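You operate a simulated robot arm through the tools that you are given. There is no shell and no other tool. Be economical: measure what you need, move in short steps, check, and stop when the job is done.

Carry out the task below with a simulated robot arm. There is one attempt and no reset: what you move stays moved.

Task
Put one of the small wooden blocks from the top of the end bench on top of the teal tin.
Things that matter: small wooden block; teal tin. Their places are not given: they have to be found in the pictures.

The check looks at the end state, three seconds after you hand in, the way a careful person would. Anything else that was tipped, shoved, dropped, spilled or broken makes it a failure.

Robot
A 6-joint arm with a two-finger parallel gripper, fixed in place. Base frame: the origin is at the foot of the arm, x ahead of it, y to its left, z up; the work surface is at about z = 0.9. Lengths are in m, angles in rad, forces in N, time in s.
With the tool pointing down near the work surface it reaches from about 0.24 to 0.64 m from the base axis. Its first joint turns from -1.152 to 1.152 rad. Payload 2.7 kg.
Tool frame: the origin (TCP) lies between the finger pads and is the grasp point; the fingertips stand 0.023 m ahead of it; z points along the fingers, y is the line along which they close. The gripper opens to 0.094 m. The fingers are 0.038 m wide and 0.01 m thick; the gripper's body (0.054 by 0.096 m) begins 0.039 m behind the TCP.
Orientation is told as [roll, pitch, yaw] about the base's x, y, z axes, in that order, counted from this pose: with the fingers straight down and closing along the base's y, the tool's x points along the base's -x, its y along +y and its z along -z.

Tools
- The arm moves only by the tool step_arm. Its argument "motion" is a list that holds one entry, the list of rows, each a list of 7 numbers: the shift along the tool's x, y, z in m, then the turn, a rotation vector about the tool's x, y, z in rad, then the gripper command, from -1 (fully open) to 1 (shut), values between in proportion. In form: [[[x, y, z, ax, ay, az, jaw], ...]]. A call has 1 to 12 rows; each row is the pose to reach, as a shift and turn from the pose commanded when the call began, along the tool's axes at that moment. Each row takes 0.2 s and may step no farther than 0.05 m and 0.15 rad from the row before; otherwise, or with a gripper value out of range, the whole call is refused. Where a pose cannot be reached the arm comes as near as it can. A force on the tool above 40 N (or 10 N above the force at the start of the call, whichever is more), or a blocked arm, ends the call early, and 0.2 s more pass. The fingers move at their own pace (about 0.045 m/s each) and stop on an object; they squeeze with about 20 N. The grip force told is the motor's: it shows also when the fingers shut on nothing. Time passes only in rows, and 0.2 s behind the last, so rows that repeat a pose let the fingers close. It gives the time, the measured TCP pose, the force on the tool (base axes), the opening and the grip force at its end, in the units of the frame above (readings bear some noise).
- Cameras (640 x 400 px; columns grow to the right, rows downward): "scene" is fixed at [0.0622, -0.4168, 1.426]; the picture's right is [0.90, -0.44, 0.00], its down [-0.17, -0.35, -0.92] and it looks along [0.41, 0.83, -0.39] (base axes); focal length 363 px, centre (320, 200). "wrist" rides on the gripper at [-0.039, 0, -0.044] in the tool frame; the picture's right is [0.00, -1.00, 0.00], its down [0.97, 0.00, -0.24] and it looks along [0.24, 0.00, 0.97] (tool axes); focal length 218 px, centre (320, 200).
- get_image(camera): a new picture of that camera. No time passes.
- locate(camera, pixels): for up to 12 pixels [column, row] of the newest picture of that camera ("zoom" is the newest enlarged one), the place [x, y, z] in the base frame of the surface seen there, good to about 0.002 m. No time passes.
- zoom(camera, box): a new picture of the part [left, top, right, bottom] of that camera's present view, enlarged. No time passes.
- job_done(): hands the job in; it is judged then, once.

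Keep the steps short. Do not move on a guess: measure, check each grasp and each placing, and mend mistakes. In all there are 60 turns and 20 pictures (those below and enlarged ones count). Leave the gripper open and the arm clear of the work at the hand-in unless told otherwise, and finish with a single line.

The tools are called after "Request:" as a command line: name --argument value ..., lists and objects as JSON in quotes. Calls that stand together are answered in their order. step_arm: Moves the arm, as the interface text tells. Its arguments: {"type":"object","properties":{"motion":{"type":"array"}},"required":["motion"]} The other tools are called the same way: get_image (camera) takes a picture; locate (camera, pixels) gives the place of the surface under pixels of a picture; zoom (camera, box) takes an enlarged picture of a part of a camera's view; job_done () hands the job in.

At the start:

```text
time: 0.0
position: [0.3566, 0.0385, 1.2138]
tcp_rot: [0.0, 0.001, -0.001]
force: [0.7, -0.6, 0.1]
finger_gap: 0.0939
grasp_force: 0.1
```

scene: 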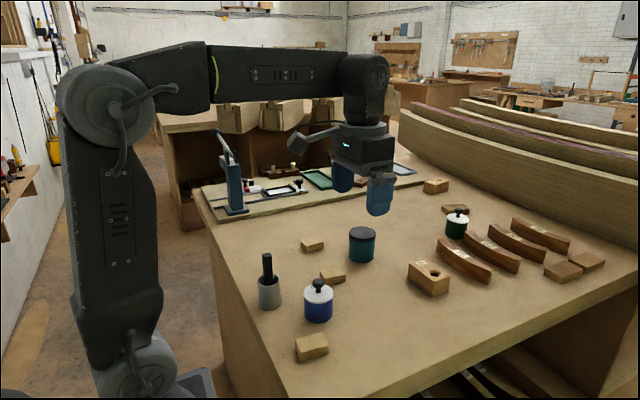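
wrist: 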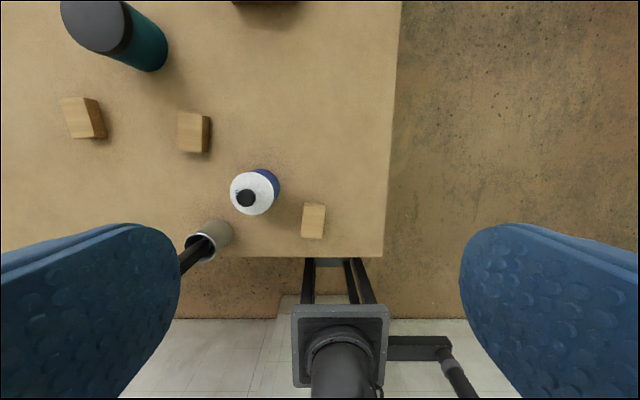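

I see three small blocks near the left edge of the bench, at scene (312,245), (333,276) and (311,346), and a teal tin with a dark lid at (362,244). I'll zoom in on that area.

Request:
zoom --camera "scene" --box '[230, 200, 422, 320]'

Request:
locate --camera "scene" --pixels '[[362, 233], [352, 236], [372, 236], [362, 228], [362, 239], [312, 242], [333, 273], [311, 341], [340, 300], [457, 212], [318, 290], [300, 262]]'

Request:
locate --camera "wrist" --pixels '[[181, 113], [203, 115], [205, 150], [181, 150], [192, 132], [63, 100], [85, 98], [92, 137], [71, 137], [78, 118], [314, 220], [95, 25]]'

```text
3.33 times, centred on (326, 260) of scene
```

zoom: 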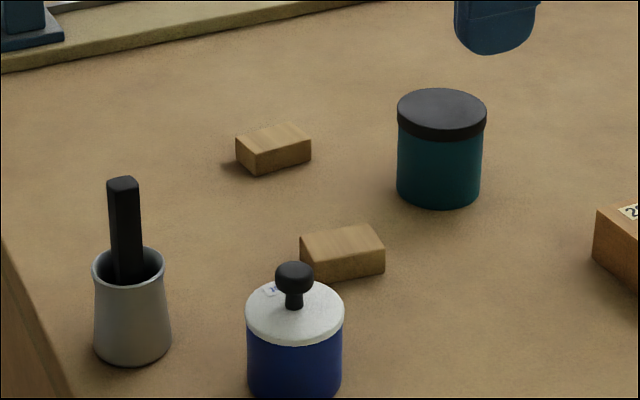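

```text
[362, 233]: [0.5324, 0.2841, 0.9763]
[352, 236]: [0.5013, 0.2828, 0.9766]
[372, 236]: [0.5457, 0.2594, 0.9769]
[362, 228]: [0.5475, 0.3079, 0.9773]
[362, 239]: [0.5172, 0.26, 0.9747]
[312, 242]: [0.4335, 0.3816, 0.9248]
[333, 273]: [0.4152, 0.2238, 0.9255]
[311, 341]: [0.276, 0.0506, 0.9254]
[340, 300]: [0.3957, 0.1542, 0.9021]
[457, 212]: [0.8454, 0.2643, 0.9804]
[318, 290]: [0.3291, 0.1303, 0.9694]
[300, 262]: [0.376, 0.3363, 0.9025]
```

```text
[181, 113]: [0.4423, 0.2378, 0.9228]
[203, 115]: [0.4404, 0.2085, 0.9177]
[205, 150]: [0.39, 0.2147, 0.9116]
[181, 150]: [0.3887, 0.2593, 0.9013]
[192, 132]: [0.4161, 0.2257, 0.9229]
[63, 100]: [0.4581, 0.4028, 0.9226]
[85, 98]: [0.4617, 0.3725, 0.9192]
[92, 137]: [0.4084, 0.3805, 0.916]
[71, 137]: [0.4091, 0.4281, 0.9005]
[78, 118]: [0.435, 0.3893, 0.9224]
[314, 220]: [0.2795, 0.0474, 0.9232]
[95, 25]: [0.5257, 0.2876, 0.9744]
```

The teal tin's top is near (0.53, 0.283, 0.976). The middle block is near (0.415, 0.224), with its top at 0.923, and it has free space around it. I'll move above the block with the gripper open and the tips well clear of everything, then look again.

Request:
step_arm --motion '[[[-0.01, 0.031, 0.025, 0, 0, 0, -1], [-0.02, 0.062, 0.05, 0, 0, 0, -1], [-0.03, 0.093, 0.075, 0, 0, 0, -1], [-0.04, 0.124, 0.1, 0, 0, 0, -1], [-0.05, 0.155, 0.12, 0, 0, 0, -1], [-0.058, 0.186, 0.14, 0, 0, 0, -1], [-0.058, 0.186, 0.14, 0, 0, 0, -1]]]'

Request:
get_image --camera "wrist"

```text
time: 1.6
position: [0.4146, 0.2257, 1.0748]
tcp_rot: [0.001, 0.001, 0.0]
force: [0.3, 0.5, -0.9]
finger_gap: 0.0943
grasp_force: 0.1
```

```text
16 pictures are left
```

wrist: 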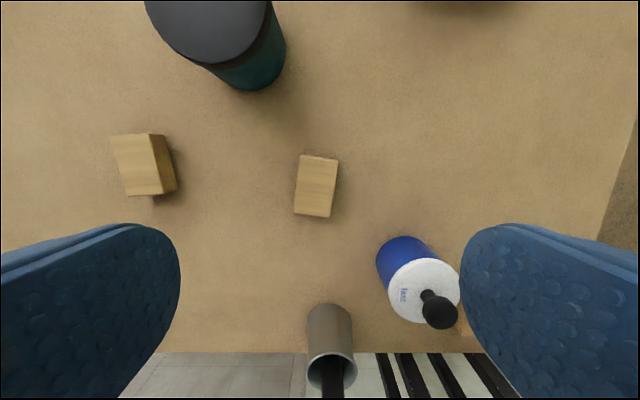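

The middle block is centred at wrist (316,186) and slightly rotated. I'll measure its corners and the nearby obstacles: the grey cup's handle, the blue tin's knob and the teal tin's lid.

Request:
locate --camera "wrist" --pixels '[[302, 157], [336, 160], [330, 214], [296, 211], [316, 186], [331, 380], [325, 345], [440, 312], [400, 245], [210, 15], [212, 62], [260, 40]]'

Request:
locate --camera "scene" --pixels '[[267, 256], [318, 283], [270, 285]]'

```text
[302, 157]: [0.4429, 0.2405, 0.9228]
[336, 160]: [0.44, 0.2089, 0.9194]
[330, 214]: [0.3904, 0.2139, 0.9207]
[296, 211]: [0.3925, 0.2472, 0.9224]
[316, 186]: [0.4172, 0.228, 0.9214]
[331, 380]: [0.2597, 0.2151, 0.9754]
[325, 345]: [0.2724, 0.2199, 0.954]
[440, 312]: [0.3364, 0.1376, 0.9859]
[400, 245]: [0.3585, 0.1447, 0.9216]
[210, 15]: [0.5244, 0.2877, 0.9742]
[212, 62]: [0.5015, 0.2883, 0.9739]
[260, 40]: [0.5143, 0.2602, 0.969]
```

```text
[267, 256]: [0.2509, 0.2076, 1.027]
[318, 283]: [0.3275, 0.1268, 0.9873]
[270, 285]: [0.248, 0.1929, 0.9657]
```

The block measures about 0.050 × 0.033 m, is centred at (0.4165, 0.228), and its long axis is turned about -0.115 rad. The obstacles are all clear of the fingers' path. I'll turn +0.115 about tool z and descend to TCP z≈0.930, so the tips stop just above the bench.

Request:
step_arm --motion '[[[-0.002, 0.002, 0.03, 0, 0, 0.06, -1], [-0.002, 0.002, 0.06, 0, 0, 0.115, -1], [-0.002, 0.002, 0.09, 0, 0, 0.115, -1], [-0.002, 0.002, 0.115, 0, 0, 0.115, -1], [-0.002, 0.002, 0.132, 0, 0, 0.115, -1], [-0.002, 0.002, 0.144, 0, 0, 0.115, -1], [-0.002, 0.002, 0.144, 0, 0, 0.115, -1]]]'

Request:
get_image --camera "wrist"

```text
time: 3.2
position: [0.4158, 0.2256, 0.9281]
tcp_rot: [0.001, 0.0, -0.115]
force: [-0.1, -0.6, 0.5]
finger_gap: 0.0941
grasp_force: 0.1
```

```text
15 pictures are left
```

wrist: 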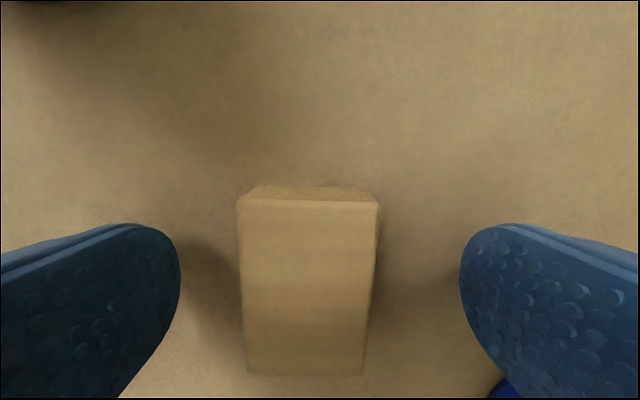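

The block is square between the pads but about 3 mm to the left. I'll shift +0.003 along tool y and close the fingers.

Request:
step_arm --motion '[[[0, 0.003, 0, 0, 0, 0, -1], [0, 0.003, 0, 0, 0, 0, 1], [0, 0.003, 0, 0, 0, 0, 1], [0, 0.003, 0, 0, 0, 0, 1], [0, 0.003, 0, 0, 0, 0, 1], [0, 0.003, 0, 0, 0, 0, 1], [0, 0.003, 0, 0, 0, 0, 1]]]'

```text
time: 4.8
position: [0.415, 0.2277, 0.929]
tcp_rot: [0.001, 0.001, -0.115]
force: [0.7, -0.7, 0.3]
finger_gap: 0.0347
grasp_force: 20.2
```

The grip reads 0.0347 m at 20 N, which matches the block. Next I'll lift straight up to about 1.06 and check it.

Request:
step_arm --motion '[[[0, 0, -0.02, 0, 0, 0, 1], [0, 0, -0.05, 0, 0, 0, 1], [0, 0, -0.08, 0, 0, 0, 1], [0, 0, -0.11, 0, 0, 0, 1], [0, 0, -0.13, 0, 0, 0, 1], [0, 0, -0.13, 0, 0, 0, 1]]]'

Request:
get_image --camera "wrist"

Request:
get_image --camera "scene"

```text
time: 6.2
position: [0.417, 0.2275, 1.0605]
tcp_rot: [0.0, -0.001, -0.113]
force: [0.1, 0.7, -0.4]
finger_gap: 0.0001
grasp_force: 19.9
```

```text
14 pictures are left
```

wrist: 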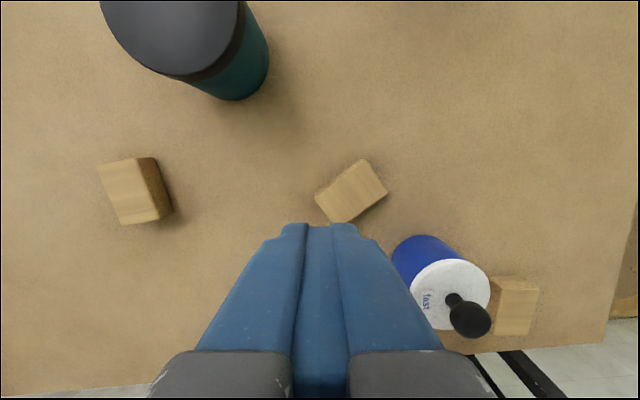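

```text
13 pictures are left
```

scene: 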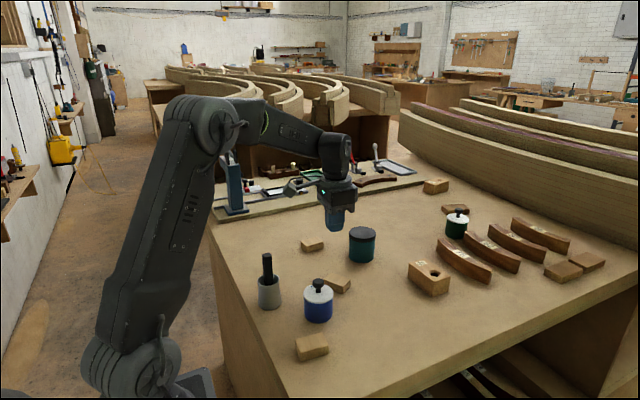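

The gripper is empty (gap 0.0001). The block slipped out and now lies turned on the bench, and nothing else was disturbed. I'll measure its new pose, then grip deeper and lift slower.

Request:
locate --camera "wrist" --pixels '[[364, 161], [386, 191], [346, 221], [317, 194], [351, 191], [340, 150], [400, 200], [420, 242], [452, 262]]'

Request:
zoom --camera "scene" --box '[290, 250, 386, 310]'

Request:
step_arm --motion '[[[0, 0, 0, 0, 0, 0, -1], [0, 0, 0, 0, 0, 0, -1], [0, 0, 0, 0, 0, 0, -1], [0, 0, 0, 0, 0, 0, -1], [0, 0, 0, 0, 0, 0, -1], [0, 0, 0, 0, 0, 0, -1]]]'

Request:
get_image --camera "wrist"

```text
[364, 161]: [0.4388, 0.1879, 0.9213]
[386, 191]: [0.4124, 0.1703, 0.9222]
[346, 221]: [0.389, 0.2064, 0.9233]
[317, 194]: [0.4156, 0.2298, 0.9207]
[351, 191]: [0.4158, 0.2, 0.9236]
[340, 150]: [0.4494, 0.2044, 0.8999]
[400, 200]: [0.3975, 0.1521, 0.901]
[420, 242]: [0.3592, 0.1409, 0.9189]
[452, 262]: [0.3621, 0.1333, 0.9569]
```

```text
6.67 times, centred on (338, 280) of scene
```

zoom: 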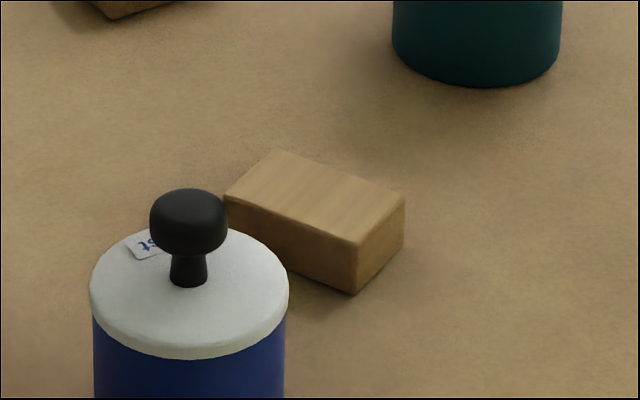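

```text
time: 7.6
position: [0.4163, 0.2268, 1.0597]
tcp_rot: [0.0, 0.0, -0.115]
force: [0.8, -0.3, 0.8]
finger_gap: 0.094
grasp_force: 0.0
```

```text
11 pictures are left
```

wrist: 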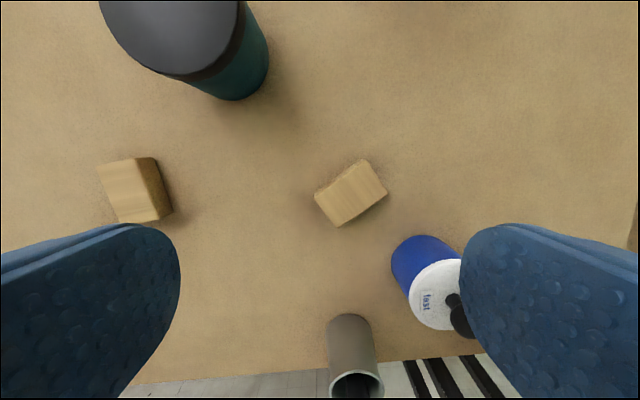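

The block now lies flat, centred at about (0.4135, 0.199), with its long axis at about -1.05 rad. I'll centre over it while still high, turn to match, narrow the opening to about 0.066 to stay clear of the blue tin, and check with a picture.

Request:
step_arm --motion '[[[0, -0.004, 0, 0, 0, 0.13, -0.4], [0, -0.008, 0, 0, 0, 0.26, -0.4], [0, -0.012, 0, 0, 0, 0.39, -0.4], [0, -0.016, 0, 0, 0, 0.52, -0.4], [0, -0.02, 0.0, 0, 0, 0.65, -0.4], [0, -0.024, 0.01, 0, 0, 0.79, -0.4], [0, -0.028, 0.02, 0, 0, 0.935, -0.4], [0, -0.028, 0.02, 0, 0, 0.935, -0.4]]]'

Request:
get_image --camera "wrist"

```text
time: 9.4
position: [0.4127, 0.2008, 1.0399]
tcp_rot: [-0.001, 0.0, -1.053]
force: [-0.3, -0.8, 0.3]
finger_gap: 0.0659
grasp_force: 0.0
```

```text
10 pictures are left
```

wrist: 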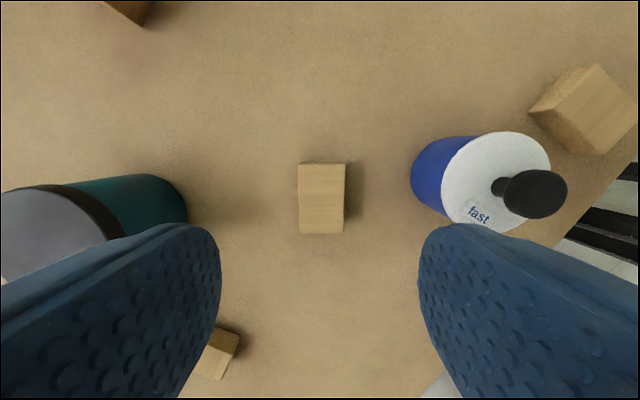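

The block is square in view at (321,199). I'll measure its top centre and edges before going down.

Request:
locate --camera "wrist" --pixels '[[301, 168], [342, 167], [342, 231], [302, 231], [321, 199], [415, 175], [450, 215]]'

```text
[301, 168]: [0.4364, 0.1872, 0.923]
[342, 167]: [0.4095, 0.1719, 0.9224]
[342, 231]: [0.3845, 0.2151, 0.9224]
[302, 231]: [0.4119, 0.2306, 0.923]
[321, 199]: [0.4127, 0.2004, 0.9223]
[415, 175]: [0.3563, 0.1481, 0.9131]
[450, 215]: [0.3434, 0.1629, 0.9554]
```

The block's centre is (0.4106, 0.2012). I'll make a small correction (tool x +0.0014, y -0.0016), descend to TCP z≈0.927 and close on it, letting the grip settle.

Request:
step_arm --motion '[[[0.0014, -0.0016, 0.035, 0, 0, 0, -0.4], [0.0014, -0.0016, 0.07, 0, 0, 0, -0.4], [0.0014, -0.0016, 0.095, 0, 0, 0, -0.4], [0.0014, -0.0016, 0.106, 0, 0, 0, -0.4], [0.0014, -0.0016, 0.113, 0, 0, 0, -0.4], [0.0014, -0.0016, 0.113, 0, 0, 0, -0.4], [0.0014, -0.0016, 0.113, 0, 0, 0, 1], [0.0014, -0.0016, 0.113, 0, 0, 0, 1], [0.0014, -0.0016, 0.113, 0, 0, 0, 1], [0.0014, -0.0016, 0.113, 0, 0, 0, 1], [0.0014, -0.0016, 0.113, 0, 0, 0, 1], [0.0014, -0.0016, 0.113, 0, 0, 0, 1]]]'

```text
time: 12.0
position: [0.4137, 0.2034, 0.9246]
tcp_rot: [0.0, -0.002, -1.05]
force: [-0.6, 1.3, -0.2]
finger_gap: 0.035
grasp_force: 19.5
```

The gap is 0.035 m at 19.5 N with no contact force on the tool. I'll lift slowly by 3 cm and read the gap.

Request:
step_arm --motion '[[[0, 0, -0.002, 0, 0, 0, 1], [0, 0, -0.004, 0, 0, 0, 1], [0, 0, -0.007, 0, 0, 0, 1], [0, 0, -0.01, 0, 0, 0, 1], [0, 0, -0.014, 0, 0, 0, 1], [0, 0, -0.018, 0, 0, 0, 1], [0, 0, -0.022, 0, 0, 0, 1], [0, 0, -0.026, 0, 0, 0, 1], [0, 0, -0.03, 0, 0, 0, 1], [0, 0, -0.03, 0, 0, 0, 1]]]'

Request:
get_image --camera "wrist"

```text
time: 14.2
position: [0.4127, 0.2025, 0.9562]
tcp_rot: [0.0, 0.0, -1.05]
force: [0.1, -0.3, -0.8]
finger_gap: 0.0351
grasp_force: 19.9
```

```text
9 pictures are left
```

wrist: 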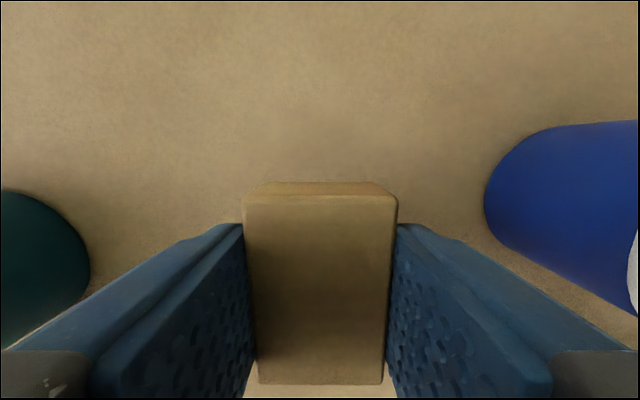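

The block is held firmly, with the gap still 0.035 m. I'll go on up slowly to about z 1.05.

Request:
step_arm --motion '[[[0, 0, -0.004, 0, 0, 0, 1], [0, 0, -0.012, 0, 0, 0, 1], [0, 0, -0.022, 0, 0, 0, 1], [0, 0, -0.032, 0, 0, 0, 1], [0, 0, -0.042, 0, 0, 0, 1], [0, 0, -0.052, 0, 0, 0, 1], [0, 0, -0.062, 0, 0, 0, 1], [0, 0, -0.072, 0, 0, 0, 1], [0, 0, -0.082, 0, 0, 0, 1], [0, 0, -0.09, 0, 0, 0, 1], [0, 0, -0.094, 0, 0, 0, 1], [0, 0, -0.094, 0, 0, 0, 1]]]'

Request:
zoom --camera "scene" --box '[298, 180, 426, 260]'

Request:
locate --camera "scene" --pixels '[[349, 233], [375, 232], [362, 227], [362, 240], [362, 234]]'

```text
time: 16.8
position: [0.4128, 0.2025, 1.0488]
tcp_rot: [-0.002, 0.0, -1.048]
force: [-1.1, -0.1, 0.7]
finger_gap: 0.0354
grasp_force: 20.3
```

```text
5.00 times, centred on (362, 220) of scene
```

zoom: 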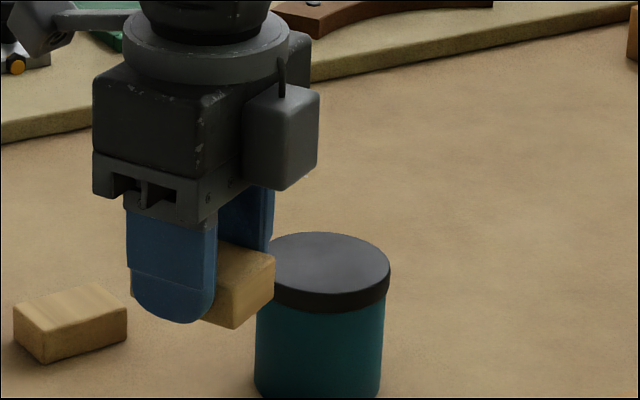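

```text
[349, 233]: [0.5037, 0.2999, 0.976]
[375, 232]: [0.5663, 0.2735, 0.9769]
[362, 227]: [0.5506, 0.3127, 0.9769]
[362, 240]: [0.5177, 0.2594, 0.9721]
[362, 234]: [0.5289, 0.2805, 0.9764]
```

The block is still held. I'll measure the lid's rim in this zoomed picture to get the tin's centre.

Request:
locate --camera "zoom" --pixels '[[329, 263], [387, 263], [330, 234], [330, 290], [290, 283], [370, 243], [365, 284], [290, 243]]'

```text
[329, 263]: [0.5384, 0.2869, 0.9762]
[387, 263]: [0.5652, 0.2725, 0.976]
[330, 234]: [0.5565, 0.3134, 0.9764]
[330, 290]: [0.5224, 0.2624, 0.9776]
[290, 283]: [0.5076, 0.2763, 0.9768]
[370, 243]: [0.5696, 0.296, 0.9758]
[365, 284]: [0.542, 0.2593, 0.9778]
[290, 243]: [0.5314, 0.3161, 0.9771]
```

The tin's centre is about (0.538, 0.287), with its top at 0.9765. I'll carry the block across slowly at the present height, where its bottom is about 1.024 and clear of the lid.

Request:
step_arm --motion '[[[0.0005, 0.006, 0, 0, 0, 0, 1], [0.0014, 0.02, 0, 0, 0, 0, 1], [0.0026, 0.036, 0, 0, 0, 0, 1], [0.004, 0.054, 0, 0, 0, 0, 1], [0.0053, 0.072, 0, 0, 0, 0, 1], [0.0066, 0.09, 0, 0, 0, 0, 1], [0.008, 0.108, 0, 0, 0, 0, 1], [0.0093, 0.126, 0, 0, 0, 0, 1], [0.0103, 0.14, 0, 0, 0, 0, 1], [0.0109, 0.148, 0, 0, 0, 0, 1], [0.011, 0.1506, 0, 0, 0, 0, 1], [0.011, 0.1506, 0, 0, 0, 0, 1]]]'

Request:
get_image --camera "wrist"

Request:
zoom --camera "scene" --box '[298, 180, 426, 260]'

```text
time: 19.4
position: [0.5375, 0.2864, 1.0483]
tcp_rot: [0.0, -0.001, -1.049]
force: [0.2, 0.0, -0.3]
finger_gap: 0.0354
grasp_force: 19.8
```

```text
7 pictures are left
```

wrist: 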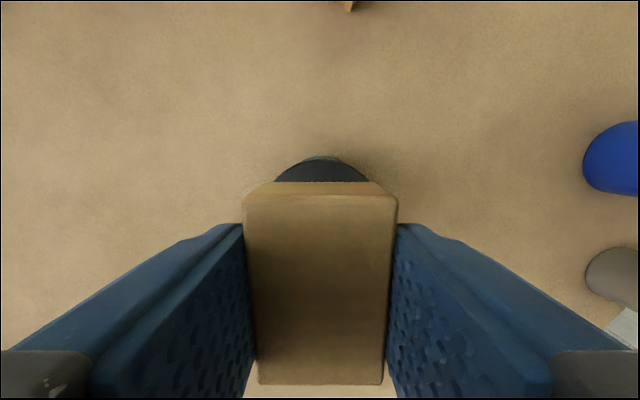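

```text
5.00 times, centred on (362, 220) of scene
```

zoom: 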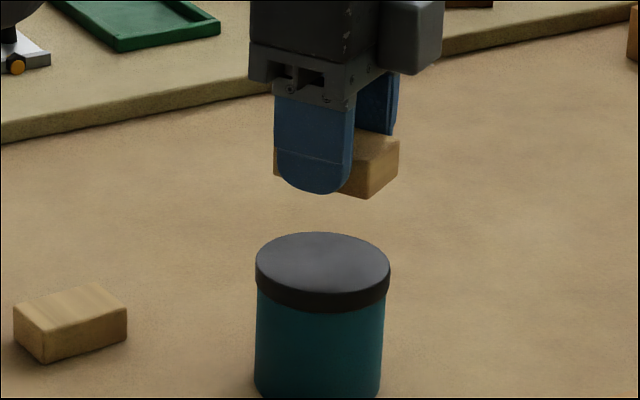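

The whole lid is visible now, so I'll measure its rim again to refine the centre.

Request:
locate --camera "zoom" --pixels '[[260, 264], [387, 264], [323, 235], [323, 289], [278, 284], [368, 243], [368, 284], [278, 243], [398, 140], [275, 165], [365, 160]]'

```text
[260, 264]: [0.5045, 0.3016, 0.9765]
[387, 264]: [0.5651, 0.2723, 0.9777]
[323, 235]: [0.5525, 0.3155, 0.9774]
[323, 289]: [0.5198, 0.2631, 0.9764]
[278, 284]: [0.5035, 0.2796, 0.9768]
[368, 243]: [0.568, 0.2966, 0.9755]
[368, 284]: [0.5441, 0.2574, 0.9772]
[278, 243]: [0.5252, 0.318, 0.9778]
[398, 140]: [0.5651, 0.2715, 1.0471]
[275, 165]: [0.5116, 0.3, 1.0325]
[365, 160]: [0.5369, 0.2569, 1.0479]
```

The refined tin centre is (0.5353, 0.288). I'll shift about 3 mm and lower gently to TCP z≈1.002, where the block's bottom should be within about 1–2 mm of the lid.

Request:
step_arm --motion '[[[0.001, -0.0005, 0.006, 0, 0, 0, 1], [0.0025, -0.0014, 0.014, 0, 0, 0, 1], [0.0025, -0.0014, 0.022, 0, 0, 0, 1], [0.0025, -0.0014, 0.03, 0, 0, 0, 1], [0.0025, -0.0014, 0.036, 0, 0, 0, 1], [0.0025, -0.0014, 0.04, 0, 0, 0, 1], [0.0025, -0.0014, 0.043, 0, 0, 0, 1], [0.0025, -0.0014, 0.045, 0, 0, 0, 1], [0.0025, -0.0014, 0.0465, 0, 0, 0, 1], [0.0025, -0.0014, 0.0465, 0, 0, 0, 1], [0.0025, -0.0014, 0.0465, 0, 0, 0, 1]]]'

Request:
zoom --camera "scene" --box '[314, 200, 410, 260]'

```text
time: 21.8
position: [0.5343, 0.2884, 1.0024]
tcp_rot: [0.0, 0.001, -1.049]
force: [-0.2, 1.2, -0.1]
finger_gap: 0.0351
grasp_force: 20.1
```

```text
6.67 times, centred on (362, 230) of scene
```

zoom: 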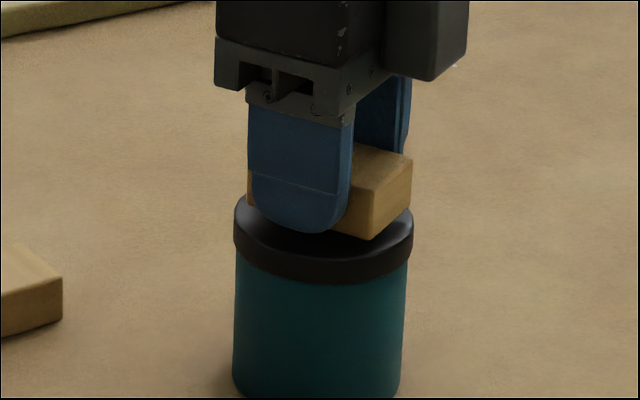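

The block is centred just over the lid and no force shows yet. I'll lower another 1.5 mm in small steps and read the force.

Request:
step_arm --motion '[[[0, 0, 0.0005, 0, 0, 0, 1], [0, 0, 0.001, 0, 0, 0, 1], [0, 0, 0.0015, 0, 0, 0, 1], [0, 0, 0.0015, 0, 0, 0, 1]]]'

```text
time: 22.8
position: [0.5353, 0.2866, 1.0013]
tcp_rot: [0.0, 0.0, -1.049]
force: [0.2, 0.4, 0.3]
finger_gap: 0.0348
grasp_force: 20.1
```

There's still no contact. I'll go one more millimetre, in half-millimetre steps.

Request:
step_arm --motion '[[[0, 0, 0.0005, 0, 0, 0, 1], [0, 0, 0.001, 0, 0, 0, 1], [0, 0, 0.001, 0, 0, 0, 1]]]'

```text
time: 23.6
position: [0.5346, 0.2887, 1.0021]
tcp_rot: [0.0, -0.001, -1.05]
force: [-0.5, -0.1, -0.4]
finger_gap: 0.0352
grasp_force: 19.7
```

The remaining gap is about a millimetre at most. I'll open the fingers slowly, in stages, without moving the arm.

Request:
step_arm --motion '[[[0, 0, 0, 0, 0, 0, 0.2], [0, 0, 0, 0, 0, 0, 0.1], [0, 0, 0, 0, 0, 0, 0.0], [0, 0, 0, 0, 0, 0, -0.2], [0, 0, 0, 0, 0, 0, -0.5], [0, 0, 0, 0, 0, 0, -0.8], [0, 0, 0, 0, 0, 0, -1], [0, 0, 0, 0, 0, 0, -1], [0, 0, 0, 0, 0, 0, -1]]]'

Request:
get_image --camera "wrist"

```text
time: 25.6
position: [0.5348, 0.2886, 1.0015]
tcp_rot: [0.001, 0.0, -1.049]
force: [-0.1, 0.4, 0.0]
finger_gap: 0.0941
grasp_force: 0.1
```

```text
4 pictures are left
```

wrist: 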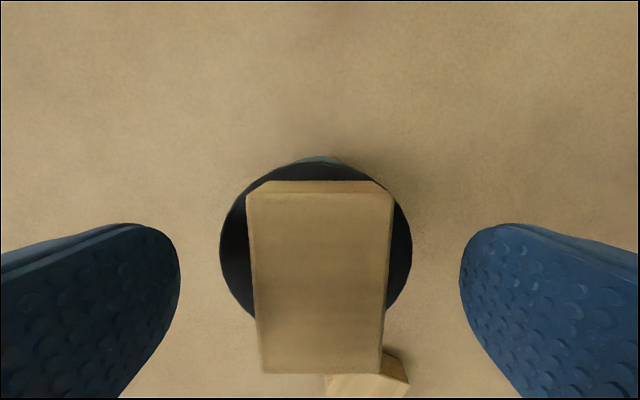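

The block sits on the lid, near its middle, and both fingers are clear of it. I'll rise straight up and check.

Request:
step_arm --motion '[[[0, 0, -0.01, 0, 0, 0, -1], [0, 0, -0.03, 0, 0, 0, -1], [0, 0, -0.06, 0, 0, 0, -1], [0, 0, -0.09, 0, 0, 0, -1], [0, 0, -0.12, 0, 0, 0, -1], [0, 0, -0.15, 0, 0, 0, -1], [0, 0, -0.15, 0, 0, 0, -1]]]'

Request:
get_image --camera "scene"

Request:
zoom --camera "scene" --box '[298, 190, 426, 270]'

```text
time: 27.2
position: [0.5192, 0.278, 1.1385]
tcp_rot: [0.0, -0.001, -1.051]
force: [0.2, 0.7, -0.3]
finger_gap: 0.0939
grasp_force: 0.1
out of reach, approached as far as the arm can: row 5, 6, 7
```

```text
3 pictures are left
```

scene: 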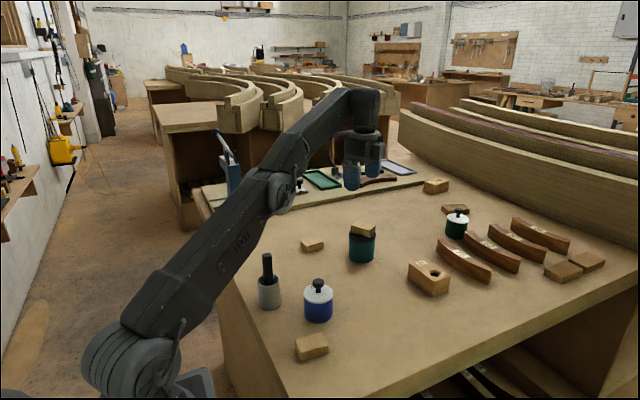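

```text
5.00 times, centred on (362, 230) of scene
```

zoom: 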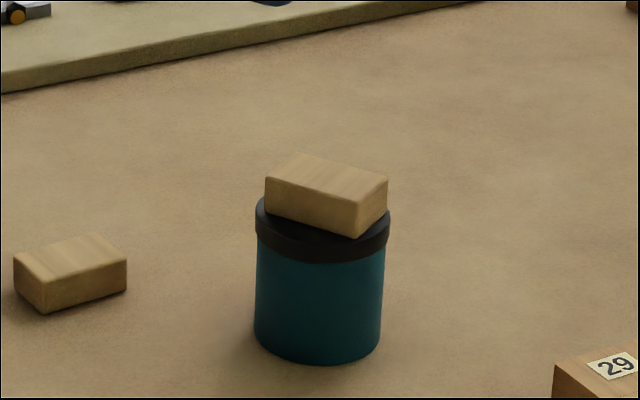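

The block rests flat and centred on the teal tin, and everything else is where it was. The gripper is open and 14 cm above the tin, so I'm handing in.

Request:
job_done

```text
The job is handed in.
```

One small wooden block is on top of the teal tin; it slipped from the first grip back onto the bench, and the second grip held with nothing else disturbed.
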